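You operate a simulated robot arm through the tools that you are given. There is no shell and no other tool. Be economical: measure what you need, move in short steps, check, and stop when the job is done.

Carry out the task below with a simulated robot arm. There is one attempt and no reset: what you move stays moved.

TASK
Put things in order on the white table. At the end: the brown stopper from the white table stands where the silver syrup tin (marked "SYRUP 6") stood; the silver syrup tin from the white table stands where the orange battery stood; the clear honey jar is on the silver drip tray; the orange battery stands where the clear honey jar stood; whatever was shut is shut again. Leave all else as you found it, and nothing knocked over.
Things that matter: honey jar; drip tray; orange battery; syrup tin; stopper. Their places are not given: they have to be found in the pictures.

It is judged by the outcome, as a careful person would: the job done as asked, and still so three seconds after it is handed in. It fails if anything else is knocked over, pushed out of place, dropped, spilled or broken.

THE ROBOT
A 7-joint arm with a two-finger parallel gripper, fixed in place. Base frame: the origin is at the foot of the arm, x ahead of it, y to its left, z up; the work surface is at about z = 0.8. Lengths are in m, angles in degrees, forces in N, time in s.
With the tool pointing down near the work surface it reaches from about 0.3 to 0.7 m from the base axis. Its first joint turns from -66.0 to 66.0 degrees. Payload 1.57 kg.
Tool frame: the origin (TCP) lies between the finger pads and is the grasp point; the fingertips stand 0.03 m ahead of it; z points along the fingers, y is the line along which they close. The gripper opens to 0.11 m. The fingers are 0.024 m wide and 0.012 m thick; the gripper's body (0.048 by 0.112 m) begins 0.078 m behind the TCP.
Orientation is that of the tool frame in the base frame, as a unit quaternion [w, x, y, z]. With the fingers straight down and closing along the base's y, the tool's x points along the base's -x, its y along +y and its z along -z.

THE INTERFACE
- The arm moves only by the tool send_rows. Its argument "plan" is text: rows parted by semicolons, each of 7 numbers parted by spaces: the shift along the tool's x, y, z in m, then the turn, a rotation vector about the tool's x, y, z in rad, then the gripper command, from -1 (shut) to 1 (fully open), values between in proportion. In form: x y z ax ay az claw; .... A call has 1 to 12 rows; each row shifts and turns the commanded pose from where the row before left it, along the tool's axes as they then stand. A row lasts 0.2 s, in which the tool goes at most 0.05 m and 8.6 degrees; a call with a longer step from one row to the next is refused whole, and so is a gripper value outside its range. A pose out of reach is approached as far as the arm can. The call stops where the force on the tool passes 40 N (or 10 N more than at its start, if that is more) or the arm is blocked; 0.2 s more then pass. The fingers move at their own pace (about 0.108 m/s each) and stop on an object; they squeeze with about 22 N. The grip force told is the motor's: it shows also when the fingers shut on nothing. Time passes only in rows, and 0.2 s behind the last, so rows that do not move let the fingers close. It gives the time, the measured TCP pose, the force on the tool (base axes), the opening and the grip force at its end, in the units of the frame above (readings bear some noise).
- Cameras (640 x 400 px; columns grow to the right, rows downward): "scene" is fixed at [0.1713, -0.4016, 1.3926]; the picture's right is [0.70, -0.71, 0.00], its down [-0.48, -0.47, -0.74] and it looks along [0.53, 0.52, -0.67] (base axes); focal length 350 px, centre (320, 200). "wrist" rides on the gripper at [-0.036, 0, -0.08] in the tool frame; the picture's right is [0.00, -1.00, 0.00], its down [0.97, 0.00, -0.24] and it looks along [0.24, 0.00, 0.97] (tool axes); focal length 218 px, centre (320, 200).
- camera(camera): a new picture of that camera. No time passes.
- point_at(camera, pixels): for up to 12 pixels [column, row] of the newest picture of that camera ("zoom" is the newest enlarged one), the place [x, y, z] in the base frame of the surface seen there, good to about 0.003 m. No time passes.
- close_up(camera, box): a new picture of the part [left, top, right, bottom] of that camera's present view, enlarged. No time passes.
- close_job(): hands the job in; it is judged then, once.

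Work in short steps. Measure before you move; look again where a grasp or a placing could have gone wrong, and mend it. You have 80 turns and 46 pictures in all, the two below and enlarged ones among them. Open the gripper and draw the arm clear of the work before you hand the job in, unless the task says otherwise; then end with one line.

The tools are called after ">>>" by a JSON object that holds its "op" and its "data". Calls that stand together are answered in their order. send_rows: Moves the arm, as the interface text tells. Its arguments: {"type":"object","properties":{"plan":{"type":"string"}},"required":["plan"]} The other tools are called the same way: camera (camera) takes a picture; point_at (camera, pixels) gives the place of the surface under pixels of a picture; close_up (camera, box) takes an enlarged picture of a part of a camera's view; close_job () hands the job in.

At the start:

```text
time_s: 0.0
position: [0.4774, 0.0853, 1.0916]
tool_rot: [0.0, 0.0, 1.0, 0.0]
force: [0.4, 1.0, -0.3]
width: 0.1101
finger_force: 0.0
```

scene: 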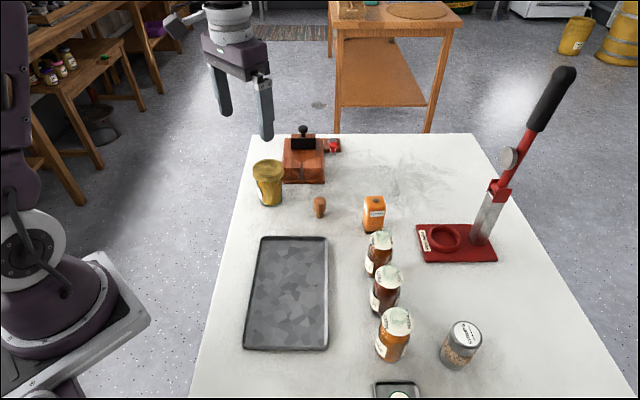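
wrist: 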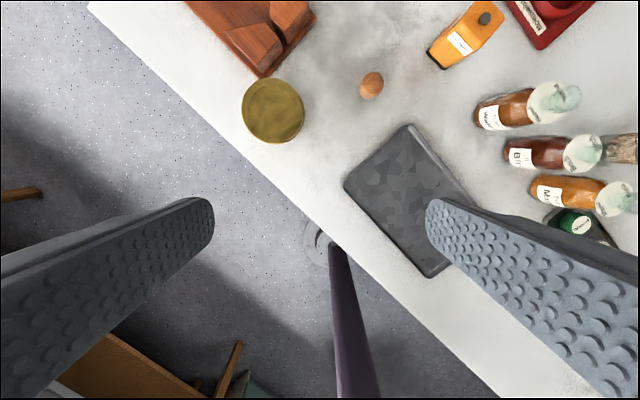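

The scene shows a yellow tin (268,182), stopper (320,207), orange item (374,214), three jars, a clear jar (461,345) and a tray (287,293). I'll zoom in to read the labels.

>>> {"op": "close_up", "data": {"camera": "scene", "box": [340, 190, 500, 290]}}

>>> {"op": "close_up", "data": {"camera": "scene", "box": [340, 300, 500, 400]}}

>>> {"op": "close_up", "data": {"camera": "scene", "box": [230, 120, 390, 220]}}

```text
4.00 times, centred on (420, 240) of scene
```

zoom: 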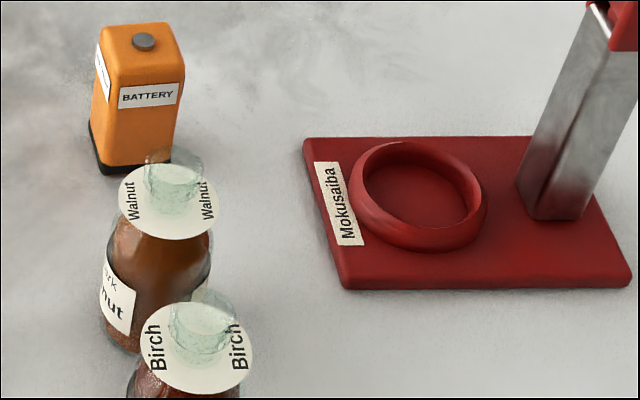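

```text
4.00 times, centred on (420, 350) of scene
```

zoom: 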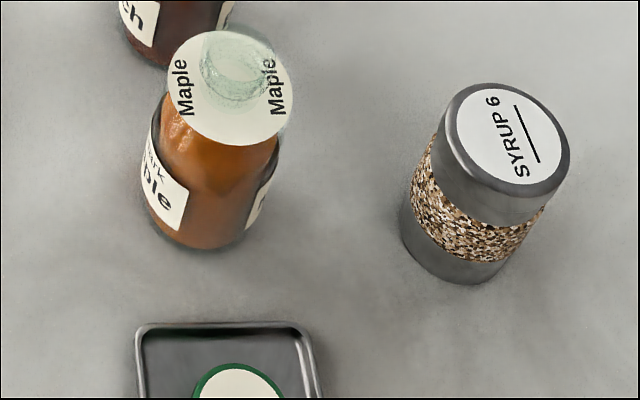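

```text
4.00 times, centred on (310, 170) of scene
```

zoom: 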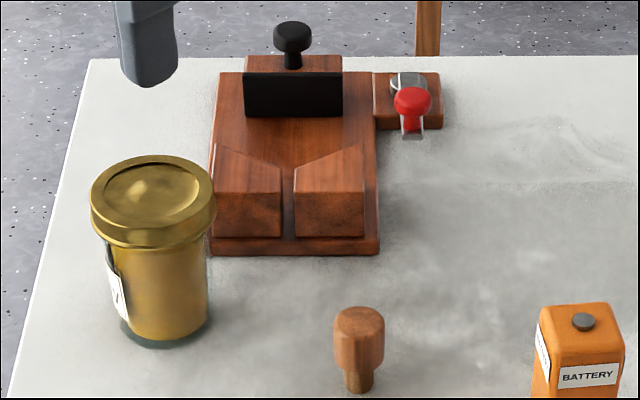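

The golden jar may be the honey jar, and the trays need sorting out. I'll measure the main points.

>>> {"op": "point_at", "data": {"camera": "scene", "pixels": [[267, 165], [270, 202], [320, 200], [374, 200], [374, 230], [260, 240], [327, 240], [246, 348], [326, 348], [287, 293], [467, 333], [455, 362]]}}

>>> {"op": "point_at", "data": {"camera": "scene", "pixels": [[379, 239], [387, 275], [397, 320], [400, 396], [378, 384], [416, 384], [400, 360], [420, 230], [497, 260], [286, 182], [270, 140], [320, 214]]}}

>>> {"op": "close_up", "data": {"camera": "wrist", "box": [440, 60, 640, 260]}}

```text
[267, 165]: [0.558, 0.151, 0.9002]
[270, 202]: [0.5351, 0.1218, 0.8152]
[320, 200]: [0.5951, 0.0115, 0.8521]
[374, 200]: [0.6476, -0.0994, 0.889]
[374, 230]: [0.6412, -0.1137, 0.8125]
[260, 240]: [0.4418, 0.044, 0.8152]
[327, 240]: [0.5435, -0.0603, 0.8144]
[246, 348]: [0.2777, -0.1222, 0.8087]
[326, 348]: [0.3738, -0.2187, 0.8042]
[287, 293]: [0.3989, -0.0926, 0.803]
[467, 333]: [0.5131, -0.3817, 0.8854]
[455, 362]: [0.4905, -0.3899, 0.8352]
```

```text
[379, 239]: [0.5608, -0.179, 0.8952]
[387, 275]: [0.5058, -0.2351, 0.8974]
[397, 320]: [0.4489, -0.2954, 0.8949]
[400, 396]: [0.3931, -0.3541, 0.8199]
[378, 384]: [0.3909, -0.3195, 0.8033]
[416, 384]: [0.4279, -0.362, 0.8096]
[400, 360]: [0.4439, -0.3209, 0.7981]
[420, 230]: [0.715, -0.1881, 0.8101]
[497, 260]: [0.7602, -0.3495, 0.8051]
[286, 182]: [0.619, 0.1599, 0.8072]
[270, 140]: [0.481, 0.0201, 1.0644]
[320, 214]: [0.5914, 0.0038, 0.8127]
```

```text
2.00 times, centred on (540, 160) of wrist
```

zoom: 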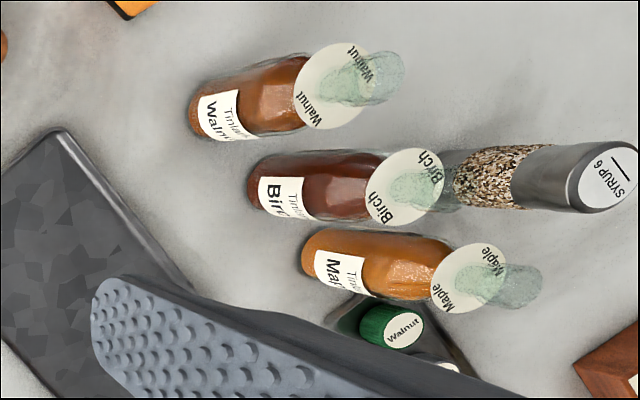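

The big tray spans roughly x 0.28–0.54, and a small tray with green-capped bottles sits near (0.41,-0.35). I'll move high over the right side to look at the rest.

>>> {"op": "send_rows", "data": {"plan": "0 -0.04 -0.02 0 0 0 1;0 -0.05 -0.02 0 0 0 1;0 -0.05 -0.02 0 0 0 1;0 -0.05 0 0 0 0 1;0.01 -0.05 0 0 0 0 1;0.01 -0.05 0 0 0 0 1;0.01 -0.04 0 0 0 0 1"}}

>>> {"op": "camera", "data": {"camera": "wrist"}}

>>> {"op": "camera", "data": {"camera": "scene"}}

```text
refused: row 2 steps farther than a row can; nothing moved
```

```text
39 pictures are left
```

wrist: 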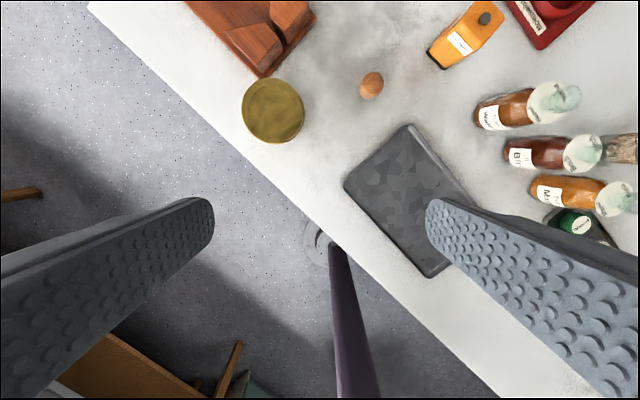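

```text
38 pictures are left
```

scene: 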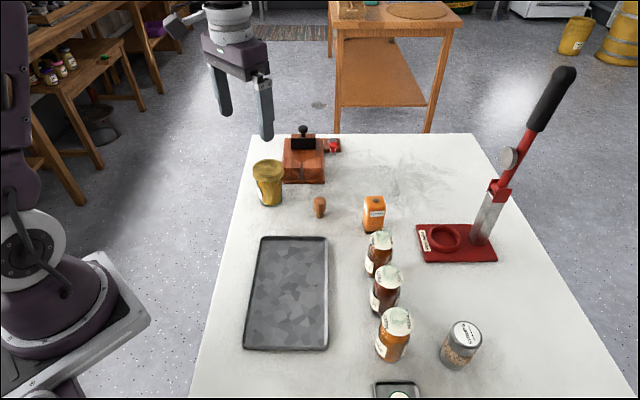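

The step was too long, so I'll use smaller steps before looking.

>>> {"op": "send_rows", "data": {"plan": "0 -0.035 -0.02 0 0 0 1;0 -0.045 -0.02 0 0 0 1;0 -0.045 -0.02 0 0 0 1;0 -0.048 0 0 0 0 1;0.01 -0.047 0 0 0 0 1;0.01 -0.047 0 0 0 0 1;0.01 -0.04 0 0 0 0 1"}}

```text
time_s: 1.6
position: [0.4471, -0.2222, 1.1524]
tool_rot: [0.0, -0.001, 1.0, -0.001]
force: [0.0, 0.1, -0.5]
width: 0.11
finger_force: 0.1
```

>>> {"op": "camera", "data": {"camera": "wrist"}}

```text
37 pictures are left
```

wrist: 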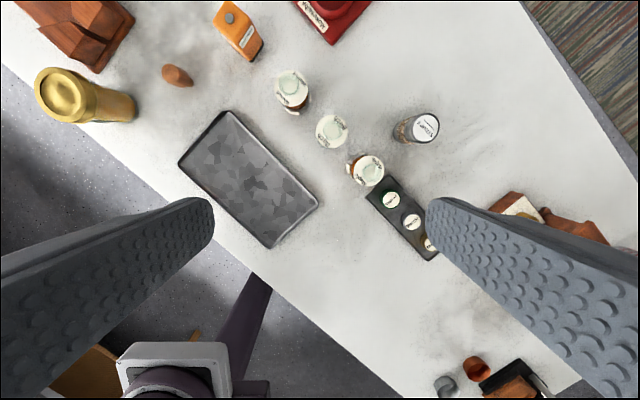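

More objects are at the lower right. I'll zoom in on those, and move to see the rest.

>>> {"op": "send_rows", "data": {"plan": "0.02 -0.04 0 0 0 0 1;0.02 -0.04 0 0 0 0 1;0.02 -0.04 0 0 0 0 1;0.02 -0.04 0 0 0 0 1"}}

>>> {"op": "camera", "data": {"camera": "wrist"}}

```text
time_s: 2.6
position: [0.3673, -0.3821, 1.1532]
tool_rot: [0.0, 0.0, 1.0, 0.001]
force: [-0.6, -0.6, 0.4]
width: 0.1102
finger_force: 0.0
```

```text
36 pictures are left
```

wrist: 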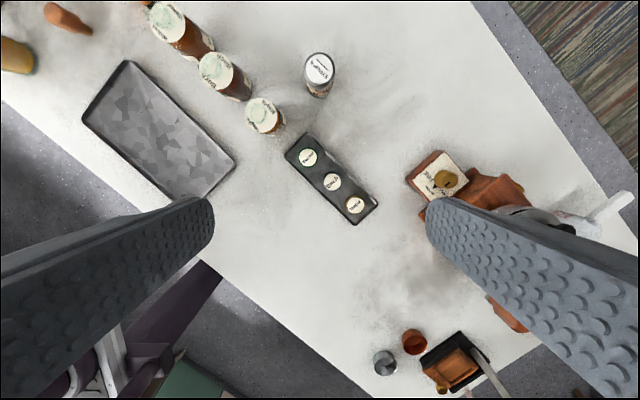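

>>> {"op": "close_up", "data": {"camera": "wrist", "box": [340, 120, 640, 400]}}

>>> {"op": "point_at", "data": {"camera": "wrist", "pixels": [[125, 62], [85, 115], [233, 165], [200, 200], [160, 120], [319, 68], [320, 95], [335, 178], [440, 170], [415, 340], [385, 362], [455, 360]]}}

```text
1.43 times, centred on (490, 260) of wrist
```

zoom: 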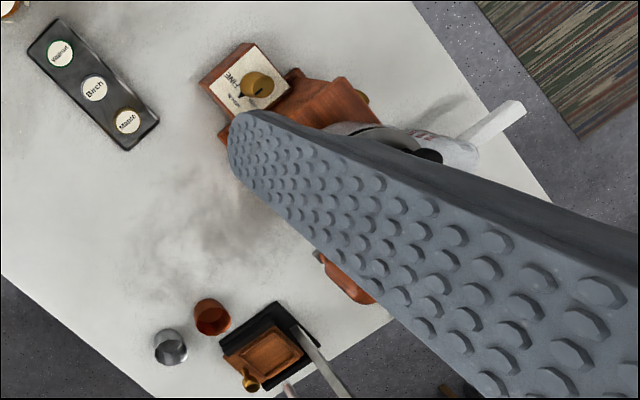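

```text
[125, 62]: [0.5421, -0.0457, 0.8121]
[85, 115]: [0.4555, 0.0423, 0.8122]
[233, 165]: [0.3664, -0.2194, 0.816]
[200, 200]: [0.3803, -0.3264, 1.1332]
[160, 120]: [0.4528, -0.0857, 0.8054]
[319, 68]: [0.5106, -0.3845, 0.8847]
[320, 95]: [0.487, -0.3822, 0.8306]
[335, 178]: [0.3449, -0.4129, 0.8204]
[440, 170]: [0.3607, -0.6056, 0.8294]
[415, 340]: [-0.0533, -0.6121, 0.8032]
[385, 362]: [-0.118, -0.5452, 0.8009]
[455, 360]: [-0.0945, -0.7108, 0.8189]
```

The tray in reach is the large one; the small one is full of samples. Now I'll go above the golden jar and wooden block to measure them and read the label.

>>> {"op": "send_rows", "data": {"plan": "-0.015 0.04 0 0 0 0 1;-0.015 0.046 0 0 0 0 1;-0.015 0.046 0 0 0 0 1;-0.015 0.046 0 0 0 0 1;-0.015 0.046 0 0 0 0 1;-0.015 0.046 0 0 0 0 1;-0.015 0.046 0 0 0 0 1;-0.015 0.046 0 0 0 0 1;-0.015 0.046 0 0 0 0 1;-0.015 0.046 0 0 0 0 1;-0.015 0.038 0.02 0 0 0 1;-0.01 0.02 0.03 0 0 0 1"}}

>>> {"op": "camera", "data": {"camera": "wrist"}}

```text
time_s: 5.2
position: [0.5425, 0.1309, 1.1007]
tool_rot: [0.0, 0.0, 1.0, 0.0]
force: [0.8, 0.1, -0.4]
width: 0.1101
finger_force: 0.2
```

```text
34 pictures are left
```

wrist: 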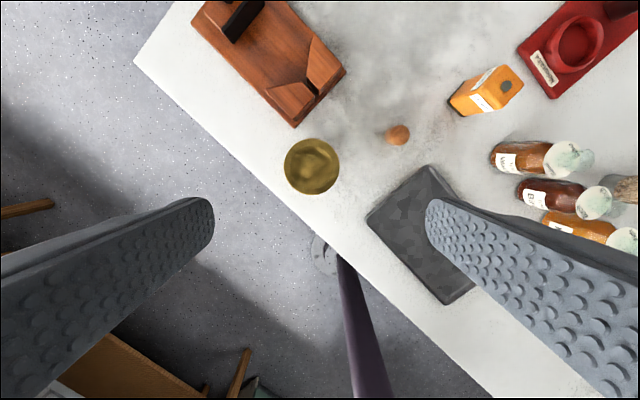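

>>> {"op": "point_at", "data": {"camera": "wrist", "pixels": [[312, 166], [287, 166], [337, 166], [312, 141], [312, 190], [294, 126], [345, 72], [270, 105], [397, 133], [397, 126], [389, 135], [407, 134]]}}

>>> {"op": "point_at", "data": {"camera": "wrist", "pixels": [[507, 84], [478, 82], [497, 66], [523, 85], [500, 107], [428, 170], [370, 216], [445, 302], [410, 200], [395, 145], [450, 100], [466, 115]]}}

>>> {"op": "close_up", "data": {"camera": "wrist", "box": [230, 40, 430, 220]}}

>>> {"op": "close_up", "data": {"camera": "scene", "box": [235, 145, 299, 215]}}

```text
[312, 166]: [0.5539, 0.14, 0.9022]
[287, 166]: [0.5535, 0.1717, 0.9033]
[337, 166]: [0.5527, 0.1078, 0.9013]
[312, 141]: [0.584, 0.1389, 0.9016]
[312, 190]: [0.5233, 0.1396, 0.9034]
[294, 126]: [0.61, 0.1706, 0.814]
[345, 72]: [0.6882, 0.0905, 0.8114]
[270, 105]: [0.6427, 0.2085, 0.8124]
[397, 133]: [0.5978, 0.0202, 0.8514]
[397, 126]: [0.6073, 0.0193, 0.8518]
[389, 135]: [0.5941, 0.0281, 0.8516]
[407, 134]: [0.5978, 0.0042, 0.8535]
```

```text
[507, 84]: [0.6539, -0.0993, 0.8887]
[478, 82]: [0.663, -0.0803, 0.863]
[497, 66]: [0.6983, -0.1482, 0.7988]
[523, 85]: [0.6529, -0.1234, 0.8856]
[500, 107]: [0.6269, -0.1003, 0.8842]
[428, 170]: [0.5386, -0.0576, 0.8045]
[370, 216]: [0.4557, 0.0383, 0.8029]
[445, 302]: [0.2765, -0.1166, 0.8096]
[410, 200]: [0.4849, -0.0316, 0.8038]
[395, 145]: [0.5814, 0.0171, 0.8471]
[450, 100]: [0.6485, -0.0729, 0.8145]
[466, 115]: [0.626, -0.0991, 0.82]
```

```text
2.22 times, centred on (330, 130) of wrist
```

zoom: 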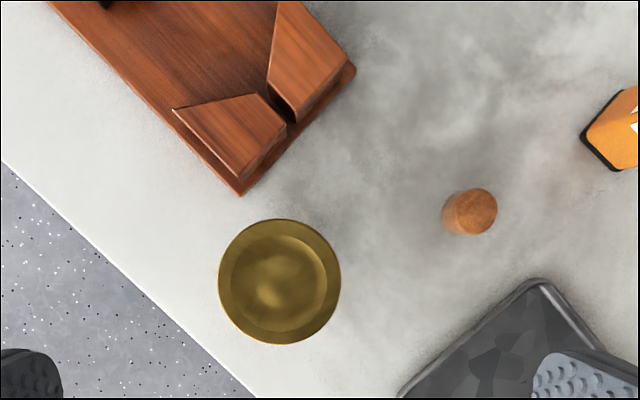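

```text
5.71 times, centred on (267, 180) of scene
```

zoom: 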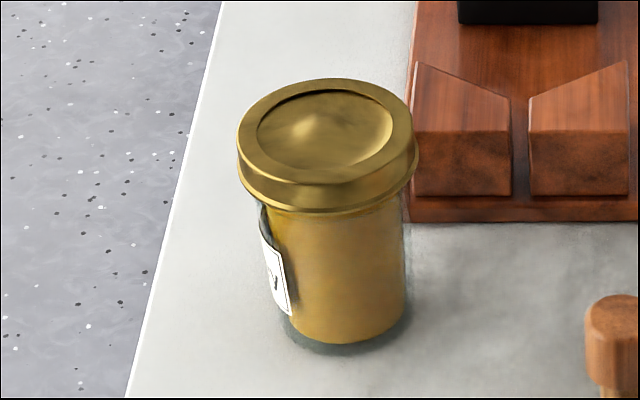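

The jar is at (0.5535,0.140), radius about 0.031, top 0.902, and the block corner is about 33 mm clear. I'll descend over it with the current orientation (closing along y), stopping above first to correct.

>>> {"op": "send_rows", "data": {"plan": "-0.011 0.009 0 0 0 0 1;0 0 0.045 0 0 0 1;0 0 0.045 0 0 0 1;0 0 0.045 0 0 0 0.8;0 0 0.025 0 0 0 0.8;0 0 0 0 0 0 0.8"}}

>>> {"op": "camera", "data": {"camera": "wrist"}}

```text
time_s: 6.6
position: [0.5532, 0.1385, 0.9403]
tool_rot: [-0.001, -0.001, 1.0, -0.001]
force: [0.3, 0.8, -0.7]
width: 0.0993
finger_force: 0.2
```

```text
31 pictures are left
```

wrist: 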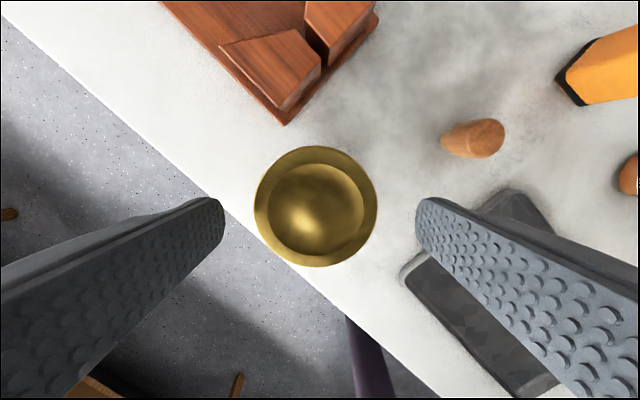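

The jar (316,206) is centred between the fingers. I'll descend to z=0.843 and close.

>>> {"op": "send_rows", "data": {"plan": "0 0.001 0.035 0 0 0 0.8;0 0 0.035 0 0 0 0.8;0 0 0.027 0 0 0 0.8;0 0 0 0 0 0 0.8;0 0 0 0 0 0 0;0 0 0 0 0 0 -1;0 0 0 0 0 0 -1;0 0 0 0 0 0 -1"}}

```text
time_s: 8.4
position: [0.5528, 0.1402, 0.845]
tool_rot: [0.0, 0.0, 1.0, -0.001]
force: [1.7, 1.7, -0.3]
width: 0.0744
finger_force: 22.1
```

Gripped at width 0.074 with 22 N. I'll lift a little and check the lid and jar move together.

>>> {"op": "send_rows", "data": {"plan": "0 0 -0.01 0 0 0 -1;0 0 -0.02 0 0 0 -1;0 0 -0.03 0 0 0 -1;0 0 -0.03 0 0 0 -1;0 0 0 0 0 0 -1"}}

>>> {"op": "camera", "data": {"camera": "scene"}}

```text
time_s: 9.6
position: [0.5525, 0.1417, 0.9354]
tool_rot: [0.0, 0.0, 1.0, -0.001]
force: [0.0, 0.1, -5.1]
width: 0.0742
finger_force: 22.3
```

```text
30 pictures are left
```

scene: 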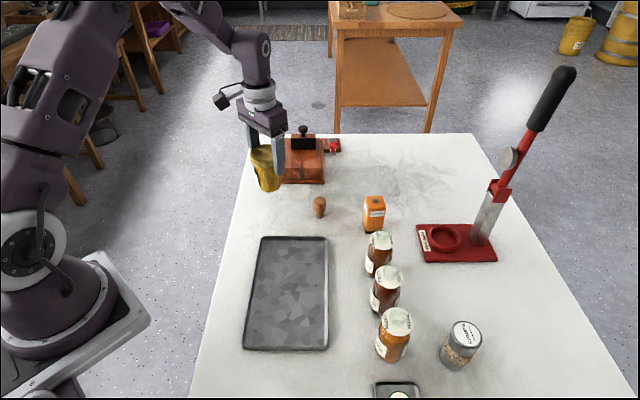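

The whole jar lifted. I'll carry it to over the tray centre (0.41,-0.09).

>>> {"op": "send_rows", "data": {"plan": "0.015 -0.025 0 0 0 0 -1;0.024 -0.0386 0 0 0 0 -1;0.024 -0.0386 0 0 0 0 -1;0.024 -0.0386 0 0 0 0 -1;0.024 -0.0386 0 0 0 0 -1;0.02 -0.034 0 0 0 0 -1;0.0115 -0.0183 0 0 0 0 -1;0 0 0.03 0 0 0 -1;0 0 0.03 0 0 0 -1;0 0 0 0 0 0 -1"}}

>>> {"op": "camera", "data": {"camera": "scene"}}

```text
time_s: 11.8
position: [0.4107, -0.0919, 0.8761]
tool_rot: [0.0, 0.0, 1.0, 0.0]
force: [3.3, -1.9, 14.7]
width: 0.0722
finger_force: 22.1
```

```text
29 pictures are left
```

scene: 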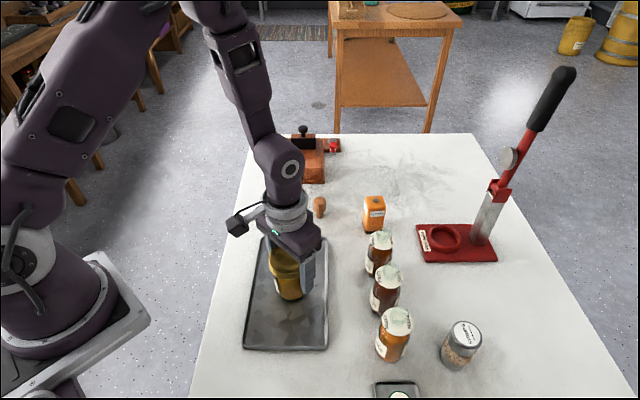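

A contact force of 14.7 N at z 0.876 suggests the jar slipped or tilted in the grip. I'll look closely.

>>> {"op": "close_up", "data": {"camera": "scene", "box": [240, 220, 340, 310]}}

>>> {"op": "camera", "data": {"camera": "wrist"}}

```text
4.44 times, centred on (290, 265) of scene
```

zoom: 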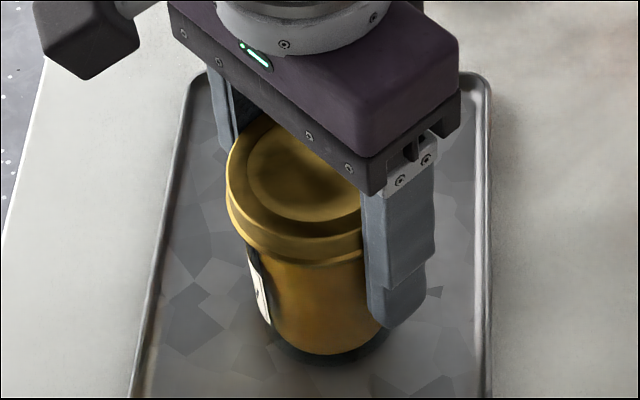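

```text
27 pictures are left
```

wrist: 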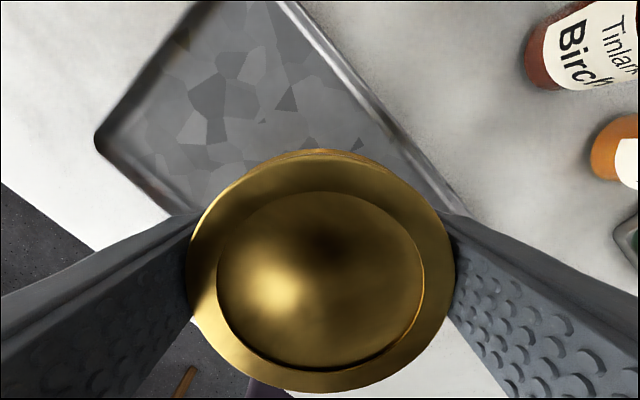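

I'll measure the lid rim for tilt.

>>> {"op": "point_at", "data": {"camera": "wrist", "pixels": [[320, 165], [320, 382], [205, 260], [440, 260], [320, 270], [240, 60], [320, 205]]}}

>>> {"op": "point_at", "data": {"camera": "zoom", "pixels": [[245, 180], [330, 250], [330, 340], [290, 180]]}}

```text
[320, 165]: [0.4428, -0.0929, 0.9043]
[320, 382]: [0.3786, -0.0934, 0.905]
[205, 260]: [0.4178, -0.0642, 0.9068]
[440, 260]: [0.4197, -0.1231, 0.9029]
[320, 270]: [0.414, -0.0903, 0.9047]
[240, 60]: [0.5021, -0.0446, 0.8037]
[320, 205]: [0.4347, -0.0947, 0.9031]
```

```text
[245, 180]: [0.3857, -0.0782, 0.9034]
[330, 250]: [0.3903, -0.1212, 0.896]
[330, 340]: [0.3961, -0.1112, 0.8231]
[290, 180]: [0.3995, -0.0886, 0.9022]
```

The lid is level at 0.904, so the jar slid down in the grip and now stands flat on the tray. I'll release and rise.

>>> {"op": "send_rows", "data": {"plan": "0 0 0 0 0 0 0.6;0 0 0 0 0 0 0.8;0 0 -0.02 0 0 0 0.8;0 0 -0.04 0 0 0 0.8;0 0 -0.045 0 0 0 0.8;0 0 -0.045 0 0 0 0.8;0 0 -0.045 0 0 0 0.8"}}

>>> {"op": "camera", "data": {"camera": "wrist"}}

```text
time_s: 13.4
position: [0.4086, -0.0912, 1.0717]
tool_rot: [0.0, 0.001, 1.0, 0.001]
force: [-0.6, -0.5, -0.2]
width: 0.0989
finger_force: 0.0
```

```text
26 pictures are left
```

wrist: 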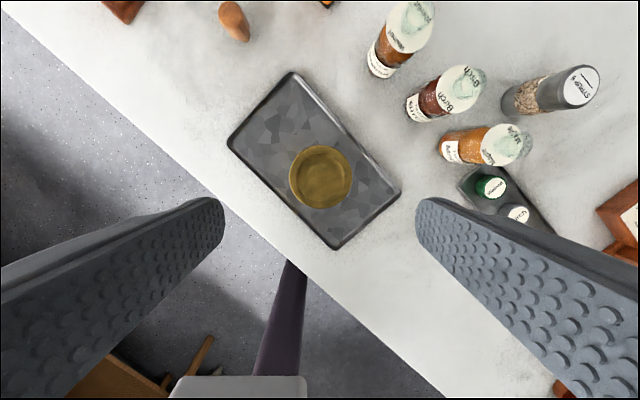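

The jar stands upright on the tray. Next I'll go above the orange battery to measure its pose.

>>> {"op": "send_rows", "data": {"plan": "-0.03 -0.002 0 0 0 0 0.8;-0.045 -0.003 0 0 0 0 0.8;-0.045 -0.003 0 0 0 0 0.8;-0.045 -0.003 0 0 0 0 0.8;-0.045 -0.003 0 0 0 0 0.8;-0.02 -0.003 0 0 0 0 0.8;0 0 0 0 0 0 0.8"}}

>>> {"op": "camera", "data": {"camera": "wrist"}}

```text
time_s: 15.0
position: [0.6395, -0.1098, 1.0704]
tool_rot: [-0.001, -0.001, 1.0, 0.0]
force: [-0.9, -0.4, -0.2]
width: 0.099
finger_force: 0.0
```

```text
25 pictures are left
```

wrist: 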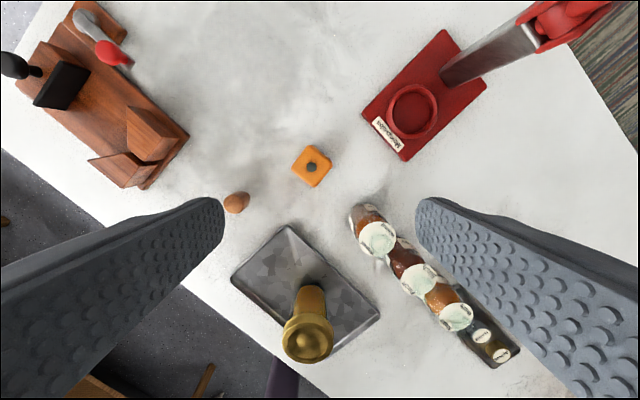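

>>> {"op": "close_up", "data": {"camera": "wrist", "box": [272, 130, 352, 200]}}

```text
5.71 times, centred on (312, 165) of wrist
```

zoom: 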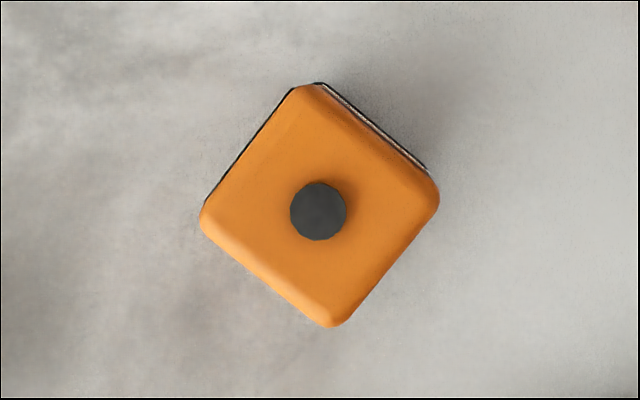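

>>> {"op": "point_at", "data": {"camera": "zoom", "pixels": [[206, 216], [310, 92], [432, 190], [330, 320], [318, 210], [260, 210], [380, 210]]}}

>>> {"op": "point_at", "data": {"camera": "wrist", "pixels": [[378, 239], [369, 209], [237, 200], [234, 212], [362, 105], [406, 160], [420, 280], [456, 317]]}}

```text
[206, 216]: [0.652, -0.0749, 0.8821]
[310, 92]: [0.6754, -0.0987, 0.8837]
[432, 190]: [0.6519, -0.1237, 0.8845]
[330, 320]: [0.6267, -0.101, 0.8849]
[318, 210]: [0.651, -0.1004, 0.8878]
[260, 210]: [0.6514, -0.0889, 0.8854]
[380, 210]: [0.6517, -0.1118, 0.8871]
```

```text
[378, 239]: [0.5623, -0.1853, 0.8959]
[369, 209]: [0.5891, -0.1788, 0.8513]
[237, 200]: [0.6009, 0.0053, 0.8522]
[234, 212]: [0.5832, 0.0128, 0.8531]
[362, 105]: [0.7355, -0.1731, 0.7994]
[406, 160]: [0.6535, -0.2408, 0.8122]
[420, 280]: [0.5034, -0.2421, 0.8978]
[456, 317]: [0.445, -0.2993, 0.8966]
```

The battery is centred at (0.651,-0.100), about 35 mm square, with faces at about -40°/50°. I'll centre over it and turn the tool +50° about vertical, away from the bottles and the block.

>>> {"op": "send_rows", "data": {"plan": "-0.0115 0.0098 0 0 0 0 0.6;0 0 0.02 0 0 -0.1455 0.6;0 0 0.02 0 0 -0.1455 0.4;0 0 0.02 0 0 -0.1455 0.3;0 0 0.02 0 0 -0.1455 0.3;0 0 0.02 0 0 -0.1455 0.3;0 0 0.02 0 0 -0.1455 0.3;0 0 0 0 0 0 0.3"}}

>>> {"op": "camera", "data": {"camera": "wrist"}}

```text
time_s: 16.8
position: [0.6526, -0.0986, 0.9487]
tool_rot: [0.0, -0.424, 0.906, 0.001]
force: [-0.4, 0.1, -0.4]
width: 0.0717
finger_force: 0.1
```

```text
23 pictures are left
```

wrist: 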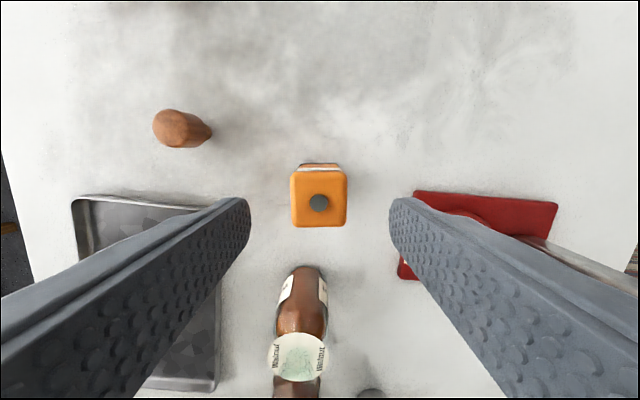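

Well aligned: battery at (319,200), square to the fingers. I'll descend to 0.84 and grip.

>>> {"op": "send_rows", "data": {"plan": "0.001 0.001 0.035 0 0 0 0.3;0 0 0.04 0 0 0 0.3;0 0 0.034 0 0 0 0.3;0 0 0 0 0 0 0.3;0 0 0 0 0 0 -1;0 0 0 0 0 0 -1;0 0 0 0 0 0 -1"}}

```text
time_s: 18.4
position: [0.6514, -0.0994, 0.8415]
tool_rot: [0.0, -0.423, 0.906, 0.0]
force: [0.7, -0.5, -0.5]
width: 0.0398
finger_force: 22.2
```

Gripped at 0.040. I'll lift and check for slip.

>>> {"op": "send_rows", "data": {"plan": "0 0 -0.01 0 0 0 -1;0 0 -0.03 0 0 0 -1;0 0 -0.04 0 0 0 -1;0 0 -0.04 0 0 0 -1;0 0 0 0 0 0 -1;0 0 0 0 0 0 -1"}}

>>> {"op": "camera", "data": {"camera": "wrist"}}

```text
time_s: 19.8
position: [0.6511, -0.0986, 0.9609]
tool_rot: [0.0, -0.423, 0.906, 0.0]
force: [0.2, -0.7, -1.9]
width: 0.0396
finger_force: 22.0
```

```text
22 pictures are left
```

wrist: 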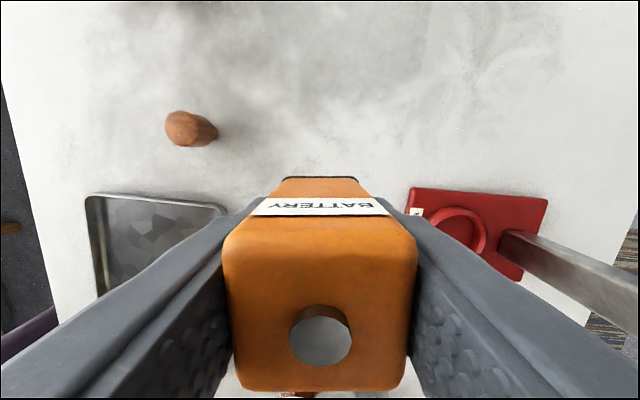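

Held firmly, 1.9 N. I'll carry it to above the jar's old place (0.5535,0.140).

>>> {"op": "send_rows", "data": {"plan": "-0.0105 0.0191 0 0 0 0 -1;-0.02 0.038 0 0 0 0 -1;-0.02 0.038 0 0 0 0 -1;-0.02 0.038 0 0 0 0 -1;-0.02 0.038 0 0 0 0 -1;-0.02 0.038 0 0 0 0 -1;-0.01 0.019 0.02 0 0 0 -1;0 0 0.04 0 0 0 -1;0 0 0.02 0 0 0 -1;0 0 0 0 0 0 -1"}}

>>> {"op": "camera", "data": {"camera": "scene"}}

```text
time_s: 22.0
position: [0.5527, 0.1406, 0.8809]
tool_rot: [0.0, -0.423, 0.906, 0.0]
force: [-0.3, -0.3, -2.1]
width: 0.04
finger_force: 21.6
```

```text
21 pictures are left
```

scene: 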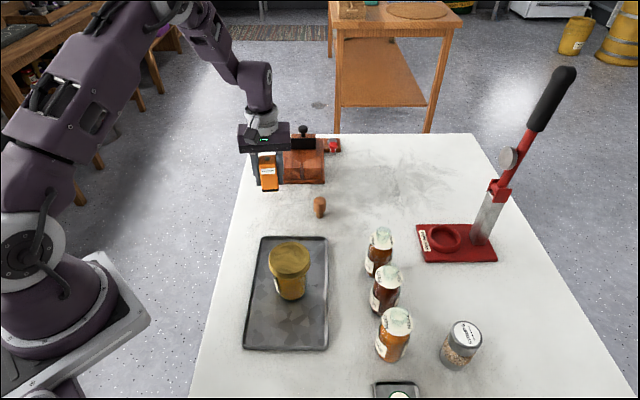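

In position and upright. I'll lower gently to about 0.842.

>>> {"op": "send_rows", "data": {"plan": "0 0 0.02 0 0 0 -1;0 0 0.012 0 0 0 -1;0 0 0.004 0 0 0 -1;0 0 0.002 0 0 0 -1;0 0 0 0 0 0 -1"}}

```text
time_s: 23.2
position: [0.5532, 0.1406, 0.8435]
tool_rot: [0.0, -0.423, 0.906, -0.001]
force: [0.3, 0.4, -1.5]
width: 0.0398
finger_force: 22.2
```

>>> {"op": "send_rows", "data": {"plan": "0 0 0.0015 0 0 0 -1;0 0 0.001 0 0 0 -1;0 0 0 0 0 0 -1"}}

```text
time_s: 24.0
position: [0.5526, 0.1407, 0.8415]
tool_rot: [0.001, -0.423, 0.906, 0.0]
force: [-5.7, -0.8, 17.0]
width: 0.0397
finger_force: 21.9
```

Contact is felt. I'll release, rise and check.

>>> {"op": "send_rows", "data": {"plan": "0 0 0 0 0 0 -0.1;0 0 0 0 0 0 0.2;0 0 0 0 0 0 0.2;0 0 -0.03 0 0 0 0.2;0 0 -0.04 0 0 0 0.2;0 0 -0.045 0 0 0 0.2;0 0 -0.045 0 0 0 0.2"}}

>>> {"op": "camera", "data": {"camera": "wrist"}}

```text
time_s: 25.6
position: [0.5523, 0.1409, 1.0023]
tool_rot: [0.0, -0.423, 0.906, 0.0]
force: [0.6, 0.2, -0.5]
width: 0.0659
finger_force: 0.1
```

```text
20 pictures are left
```

wrist: 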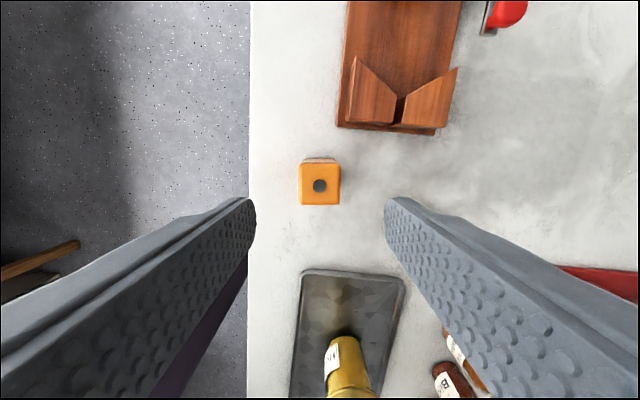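

The battery stands correctly. Now I'll fly high to the syrup tin.

>>> {"op": "send_rows", "data": {"plan": "0.018 -0.012 -0.015 0 0 0 0.5;0.038 -0.0257 -0.01 0 0 0 0.8;0.038 -0.0257 -0.01 0 0 0 0.8;0.038 -0.0257 -0.01 0 0 0 0.8;0.038 -0.0257 -0.01 0 0 0 0.8;0.038 -0.0257 -0.005 0 0 0 0.8;0.038 -0.0257 0 0 0 0 0.8;0.038 -0.0257 0 0 0 0 0.8;0.038 -0.0257 0 0 0 0 0.8;0.038 -0.0257 0 0 0 0 0.8;0.038 -0.0257 0 0 0 0 0.8;0.0385 -0.0265 0 0 0 0 0.8"}}

>>> {"op": "camera", "data": {"camera": "wrist"}}

```text
time_s: 28.2
position: [0.4992, -0.3841, 1.0596]
tool_rot: [-0.001, -0.424, 0.906, 0.0]
force: [-0.2, 0.4, -0.2]
width: 0.0989
finger_force: 0.0
```

```text
19 pictures are left
```

wrist: 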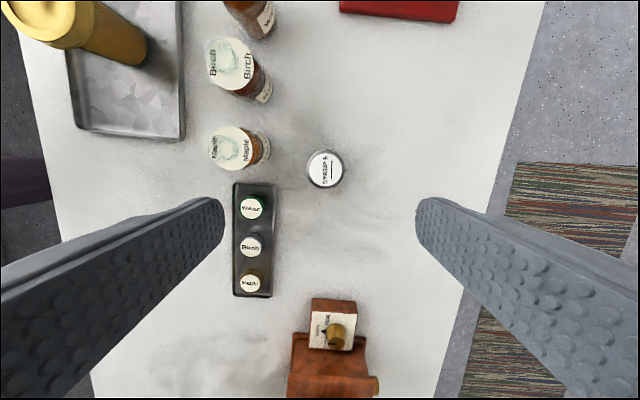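

>>> {"op": "point_at", "data": {"camera": "wrist", "pixels": [[325, 168], [308, 168], [342, 168], [325, 151], [325, 184], [326, 190], [253, 208], [277, 196], [270, 150], [230, 148]]}}

>>> {"op": "close_up", "data": {"camera": "wrist", "box": [200, 100, 400, 225]}}

```text
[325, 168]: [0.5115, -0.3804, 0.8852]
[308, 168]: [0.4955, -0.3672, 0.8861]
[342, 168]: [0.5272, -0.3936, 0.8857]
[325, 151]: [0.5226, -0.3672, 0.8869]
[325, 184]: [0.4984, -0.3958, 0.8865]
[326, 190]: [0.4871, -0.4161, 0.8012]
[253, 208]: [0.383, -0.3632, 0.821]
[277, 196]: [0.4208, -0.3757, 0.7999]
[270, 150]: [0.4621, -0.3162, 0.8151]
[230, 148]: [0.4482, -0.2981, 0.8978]
```

```text
3.20 times, centred on (300, 162) of wrist
```

zoom: 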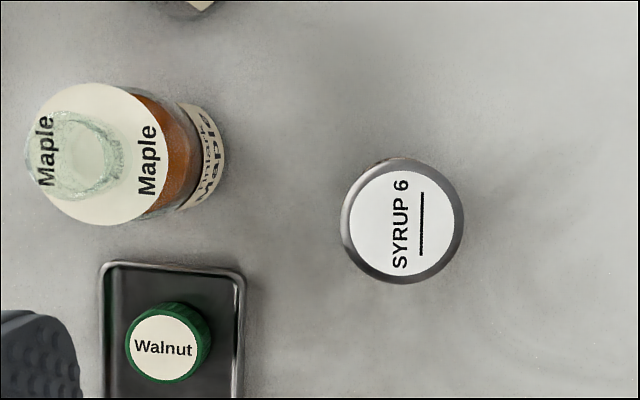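

The tin is at (0.5105,-0.381), radius about 0.022, top 0.886, with good clearance to the Maple bottle and the small tray. I'll descend partway, then check.

>>> {"op": "send_rows", "data": {"plan": "-0.0097 -0.0067 0.03 0 0 0 0.4;0 0 0.045 0 0 0 0.4;0 0 0.04 0 0 0 0.4;0 0 0 0 0 0 0.4"}}

>>> {"op": "camera", "data": {"camera": "wrist"}}

```text
time_s: 29.2
position: [0.5111, -0.3803, 0.944]
tool_rot: [0.0, -0.424, 0.906, -0.001]
force: [-0.4, 0.0, -0.4]
width: 0.0771
finger_force: 0.0
```

```text
17 pictures are left
```

wrist: 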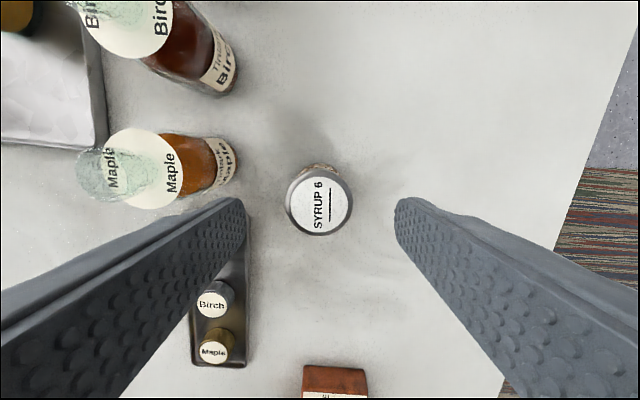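

The tin (320,205) is centred. I'll descend and grip.

>>> {"op": "send_rows", "data": {"plan": "0 0 0.035 0 0 0 0.3;0 0 0.04 0 0 0 0.3;0 0 0.028 0 0 0 0.3;0 0 0 0 0 0 0.3;0 0 0 0 0 0 -1;0 0 0 0 0 0 -1;0 0 0 0 0 0 -1"}}

```text
time_s: 30.8
position: [0.5108, -0.3811, 0.8418]
tool_rot: [0.0, -0.423, 0.906, 0.0]
force: [0.0, -0.6, -0.3]
width: 0.0455
finger_force: 22.4
```

Gripped at 0.0455. I'll lift and check.

>>> {"op": "send_rows", "data": {"plan": "0 0 -0.01 0 0 0 -1;0 0 -0.03 0 0 0 -1;0 0 -0.04 0 0 0 -1;0 0 -0.04 0 0 0 -1;0 0 -0.04 0 0 0 -1;0 0 0 0 0 0 -1;0 0 0 0 0 0 -1"}}

>>> {"op": "camera", "data": {"camera": "scene"}}

```text
time_s: 32.4
position: [0.511, -0.3809, 1.002]
tool_rot: [0.0, -0.424, 0.906, 0.0]
force: [-0.1, 0.2, -1.9]
width: 0.0455
finger_force: 21.8
```

```text
16 pictures are left
```

scene: 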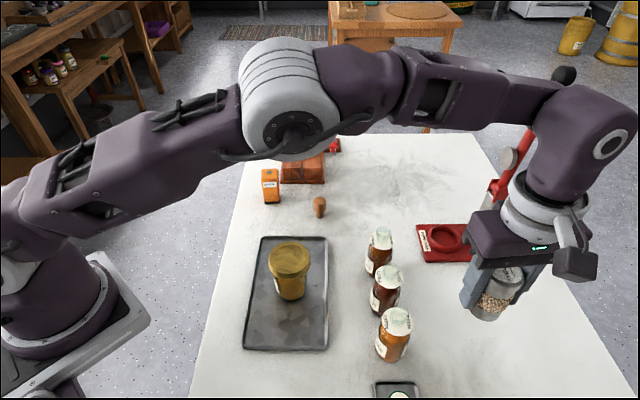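

Held. I'll carry it to above the battery's old place (0.651,-0.100).

>>> {"op": "send_rows", "data": {"plan": "-0.02 0.0048 0 0 0 0 -1;-0.038 0.0092 0 0 0 0 -1;-0.042 0.0101 0 0 0 0 -1;-0.042 0.0101 0 0 0 0 -1;-0.042 0.0101 0 0 0 0 -1;-0.042 0.0101 0 0 0 0 -1;-0.042 0.01 0 0 0 0 -1;-0.0258 0.0065 0.01 0 0 0 -1;-0.0117 0.0028 0.03 0 0 0 -1;0 0 0.04 0 0 0 -1;0 0 0.04 0 0 0 -1;0 0 0 0 0 0 -1"}}

>>> {"op": "camera", "data": {"camera": "scene"}}

```text
time_s: 35.0
position: [0.6503, -0.1005, 0.8828]
tool_rot: [0.0, -0.424, 0.906, 0.0]
force: [-0.1, -0.8, -1.5]
width: 0.0458
finger_force: 22.7
```

```text
15 pictures are left
```

scene: 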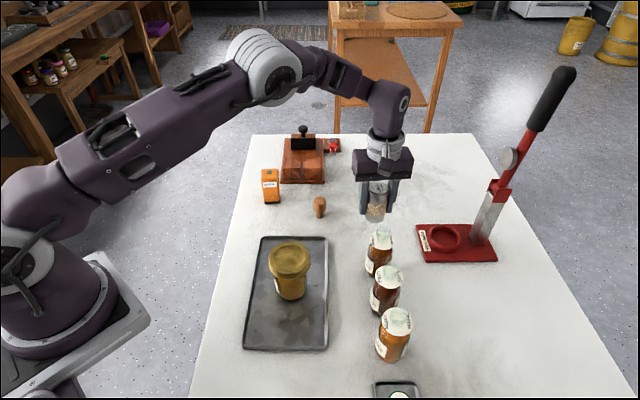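

Upright and in place. I'll lower to about 0.842.

>>> {"op": "send_rows", "data": {"plan": "0 0 0.022 0 0 0 -1;0 0 0.012 0 0 0 -1;0 0 0.004 0 0 0 -1;0 0 0.002 0 0 0 -1;0 0 0.001 0 0 0 -1;0 0 0 0 0 0 -1"}}

```text
time_s: 36.4
position: [0.6505, -0.0991, 0.8433]
tool_rot: [0.0, -0.424, 0.906, -0.001]
force: [-4.4, 0.1, 20.0]
width: 0.0457
finger_force: 21.8
```

>>> {"op": "send_rows", "data": {"plan": "0 0 0 0 0 0 -0.05;0 0 0 0 0 0 0.3;0 0 0 0 0 0 0.3;0 0 -0.03 0 0 0 0.3;0 0 -0.04 0 0 0 0.3;0 0 -0.045 0 0 0 0.3;0 0 -0.045 0 0 0 0.3"}}

>>> {"op": "camera", "data": {"camera": "wrist"}}

```text
time_s: 38.0
position: [0.6506, -0.0984, 1.0029]
tool_rot: [0.0, -0.423, 0.906, 0.0]
force: [0.3, 1.6, 0.3]
width: 0.0715
finger_force: 0.0
```

```text
14 pictures are left
```

wrist: 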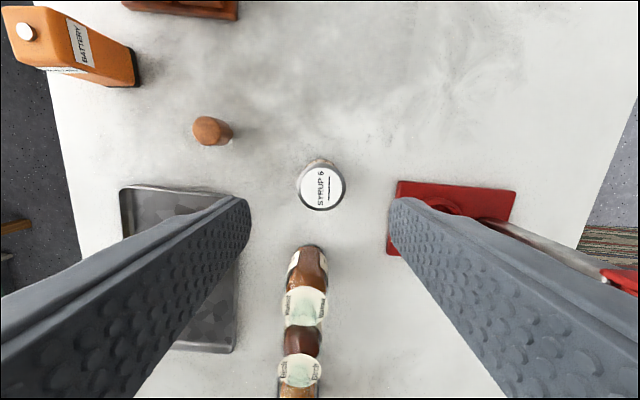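

The tin stands well. Now to above the stopper at about (0.595,0.012).

>>> {"op": "send_rows", "data": {"plan": "-0.0163 0.0379 0 0 0 0 0;-0.0163 0.0379 0 0 0 0 0;-0.0162 0.0378 0 0 0 0 0;0 0 0.04 0 0 0 0;0 0 0 0 0 0 0"}}

>>> {"op": "camera", "data": {"camera": "wrist"}}

```text
time_s: 39.2
position: [0.5939, 0.0114, 0.9622]
tool_rot: [0.0, -0.424, 0.906, 0.0]
force: [0.7, 0.1, 0.0]
width: 0.055
finger_force: 0.2
```

```text
13 pictures are left
```

wrist: 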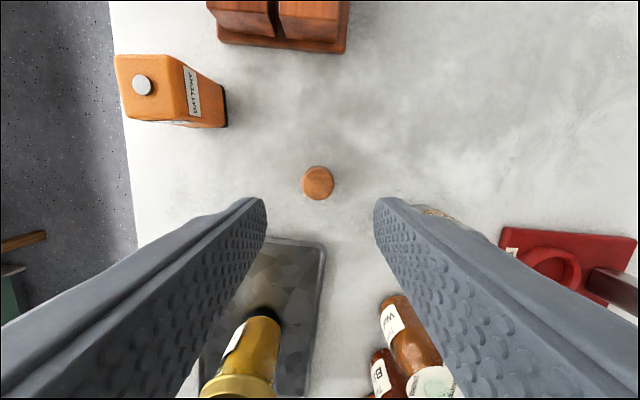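

>>> {"op": "point_at", "data": {"camera": "wrist", "pixels": [[318, 182], [305, 183], [331, 183], [318, 169], [318, 196]]}}

>>> {"op": "close_up", "data": {"camera": "scene", "box": [295, 185, 345, 225]}}

```text
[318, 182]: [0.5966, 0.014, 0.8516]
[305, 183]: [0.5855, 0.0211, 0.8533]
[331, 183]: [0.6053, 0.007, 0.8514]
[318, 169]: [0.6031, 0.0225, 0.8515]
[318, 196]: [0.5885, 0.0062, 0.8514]
```

```text
10.00 times, centred on (320, 205) of scene
```

zoom: 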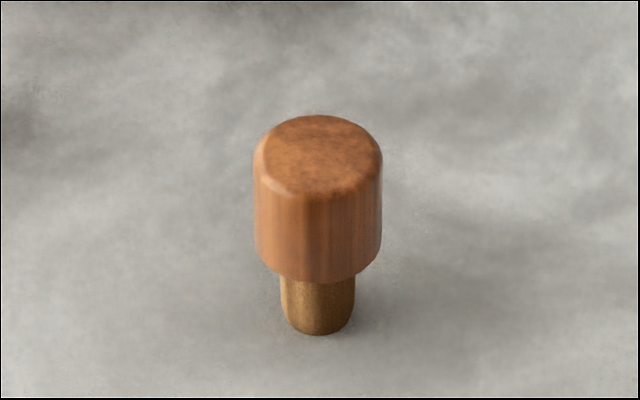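

The stopper is centred at (0.596,0.014), head z 0.82–0.852. I'll descend to 0.838 and close gradually.

>>> {"op": "send_rows", "data": {"plan": "-0.0035 0.0002 0.03 0 0 0 0;0 0 0.04 0 0 0 0;0 0 0.035 0 0 0 -0.2;0 0 0.019 0 0 0 -0.3;0 0 0 0 0 0 -0.4;0 0 0 0 0 0 -0.5;0 0 0 0 0 0 -0.6;0 0 0 0 0 0 -1;0 0 0 0 0 0 -1"}}

```text
time_s: 41.2
position: [0.596, 0.0136, 0.8379]
tool_rot: [-0.001, -0.423, 0.906, 0.0]
force: [0.9, 0.1, -0.1]
width: 0.028
finger_force: 22.4
```

>>> {"op": "send_rows", "data": {"plan": "0 0 -0.01 0 0 0 -1;0 0 -0.03 0 0 0 -1;0 0 -0.045 0 0 0 -1;0 0 -0.045 0 0 0 -1;0 0 -0.03 0 0 0 -1;0 0 0 0 0 0 -1"}}

>>> {"op": "camera", "data": {"camera": "scene"}}

```text
time_s: 42.6
position: [0.5954, 0.0144, 0.9991]
tool_rot: [0.0, -0.424, 0.906, 0.0]
force: [-0.1, 0.4, 0.0]
width: 0.0281
finger_force: 21.7
```

```text
11 pictures are left
```

scene: 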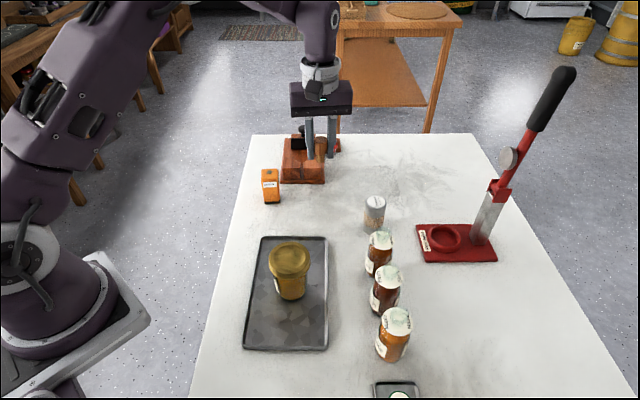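

The stopper is held. I'll carry it to over the tin's old place (0.5105,-0.381).

>>> {"op": "send_rows", "data": {"plan": "0.02 -0.0106 0 0 0 0 -1;0.038 -0.0201 0 0 0 0 -1;0.038 -0.0201 0 0 0 0 -1;0.038 -0.0201 0 0 0 0 -1;0.038 -0.0201 0 0 0 0 -1;0.038 -0.0201 0 0 0 0 -1;0.038 -0.0201 0 0 0 0 -1;0.038 -0.0201 0 0 0 0 -1;0.038 -0.0201 0 0 0 0 -1;0.0333 -0.0176 0 0 0 0 -1;0 0 0.03 0 0 0 -1;0 0 0 0 0 0 -1"}}

>>> {"op": "send_rows", "data": {"plan": "0 0 0.045 0 0 0 -1;0 0 0.045 0 0 0 -1;0 0 0.03 0 0 0 -1;0 0 0 0 0 0 -1"}}

>>> {"op": "camera", "data": {"camera": "scene"}}

```text
time_s: 45.2
position: [0.5118, -0.3804, 0.9668]
tool_rot: [-0.001, -0.424, 0.906, -0.001]
force: [-0.3, -0.1, 0.3]
width: 0.028
finger_force: 21.9
```

```text
time_s: 46.2
position: [0.5123, -0.383, 0.849]
tool_rot: [0.0, -0.423, 0.906, 0.0]
force: [0.0, 0.9, -1.2]
width: 0.028
finger_force: 22.3
```

```text
10 pictures are left
```

scene: 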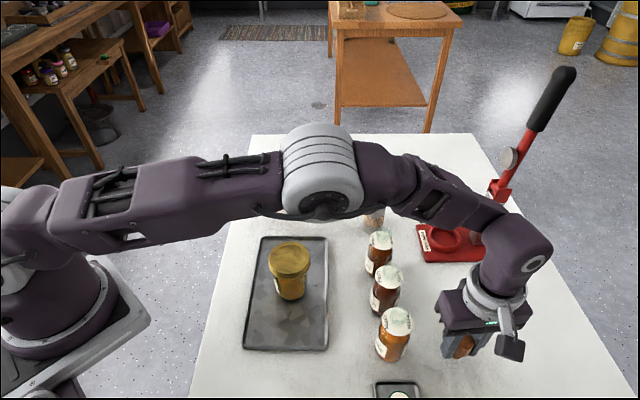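

Now a gentle final lowering to about 0.838.

>>> {"op": "send_rows", "data": {"plan": "0 0 0.005 0 0 0 -1;0 0 0.003 0 0 0 -1;0 0 0.0015 0 0 0 -1;0 0 0 0 0 0 -1"}}

>>> {"op": "close_up", "data": {"camera": "scene", "box": [430, 310, 510, 370]}}

```text
time_s: 47.2
position: [0.513, -0.3814, 0.8391]
tool_rot: [0.0, -0.423, 0.906, 0.0]
force: [-0.7, -0.6, 0.2]
width: 0.0281
finger_force: 21.8
```

```text
6.67 times, centred on (470, 340) of scene
```

zoom: 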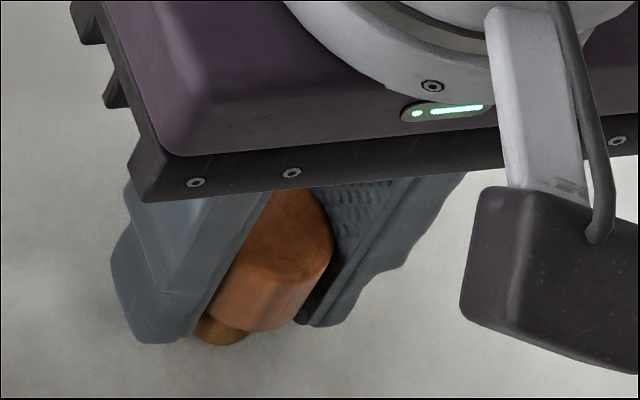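

It might be slightly tilted, so I'll check the head top with the wrist camera.

>>> {"op": "camera", "data": {"camera": "wrist"}}

```text
8 pictures are left
```

wrist: 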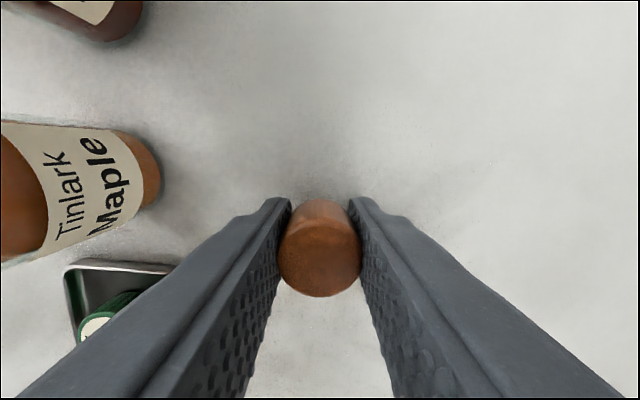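

>>> {"op": "point_at", "data": {"camera": "wrist", "pixels": [[320, 245], [320, 288], [295, 262], [345, 262], [320, 265], [320, 210]]}}

```text
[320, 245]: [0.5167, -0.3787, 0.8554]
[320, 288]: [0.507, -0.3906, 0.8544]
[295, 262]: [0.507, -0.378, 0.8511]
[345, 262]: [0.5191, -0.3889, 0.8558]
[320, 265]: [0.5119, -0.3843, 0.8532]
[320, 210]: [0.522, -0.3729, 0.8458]
```

The head is level at about 0.8535 (was 0.8515). I'll lower another ~2 mm for contact.

>>> {"op": "send_rows", "data": {"plan": "0 0 0.001 0 0 0 -1;0 0 0.001 0 0 0 -1;0 0 0 0 0 0 -1"}}

```text
time_s: 48.0
position: [0.5131, -0.381, 0.8367]
tool_rot: [0.001, -0.424, 0.906, 0.0]
force: [-0.6, -0.3, 0.9]
width: 0.0282
finger_force: 22.2
```

>>> {"op": "send_rows", "data": {"plan": "0 0 0.001 0 0 0 -1;0 0 0 0 0 0 -1"}}

```text
time_s: 48.6
position: [0.5121, -0.3814, 0.8365]
tool_rot: [0.001, -0.423, 0.906, -0.001]
force: [0.0, 0.8, 12.2]
width: 0.0279
finger_force: 22.0
```

Contact at 12 N. I'll release, rise straight and look.

>>> {"op": "send_rows", "data": {"plan": "0 0 0 0 0 0 -0.4;0 0 0 0 0 0 -0.2;0 0 0 0 0 0 0;0 0 -0.02 0 0 0 0;0 0 -0.04 0 0 0 0;0 0 -0.045 0 0 0 0;0 0 -0.045 0 0 0 0.2;0 0 -0.03 0 0 0 0.2"}}

>>> {"op": "camera", "data": {"camera": "wrist"}}

```text
time_s: 50.4
position: [0.5122, -0.3823, 1.0143]
tool_rot: [0.0, -0.424, 0.906, 0.0]
force: [-0.3, 0.2, 0.7]
width: 0.0662
finger_force: 0.0
```

```text
7 pictures are left
```

wrist: 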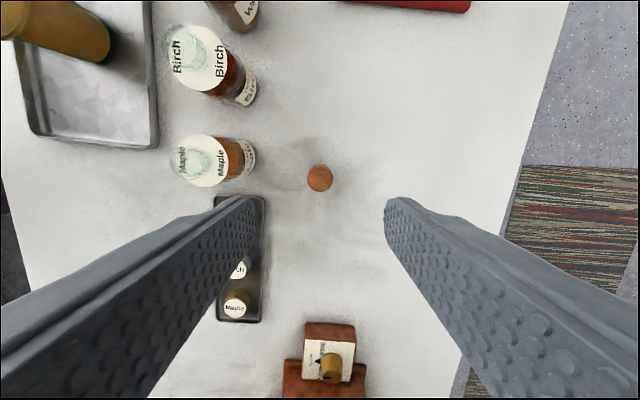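

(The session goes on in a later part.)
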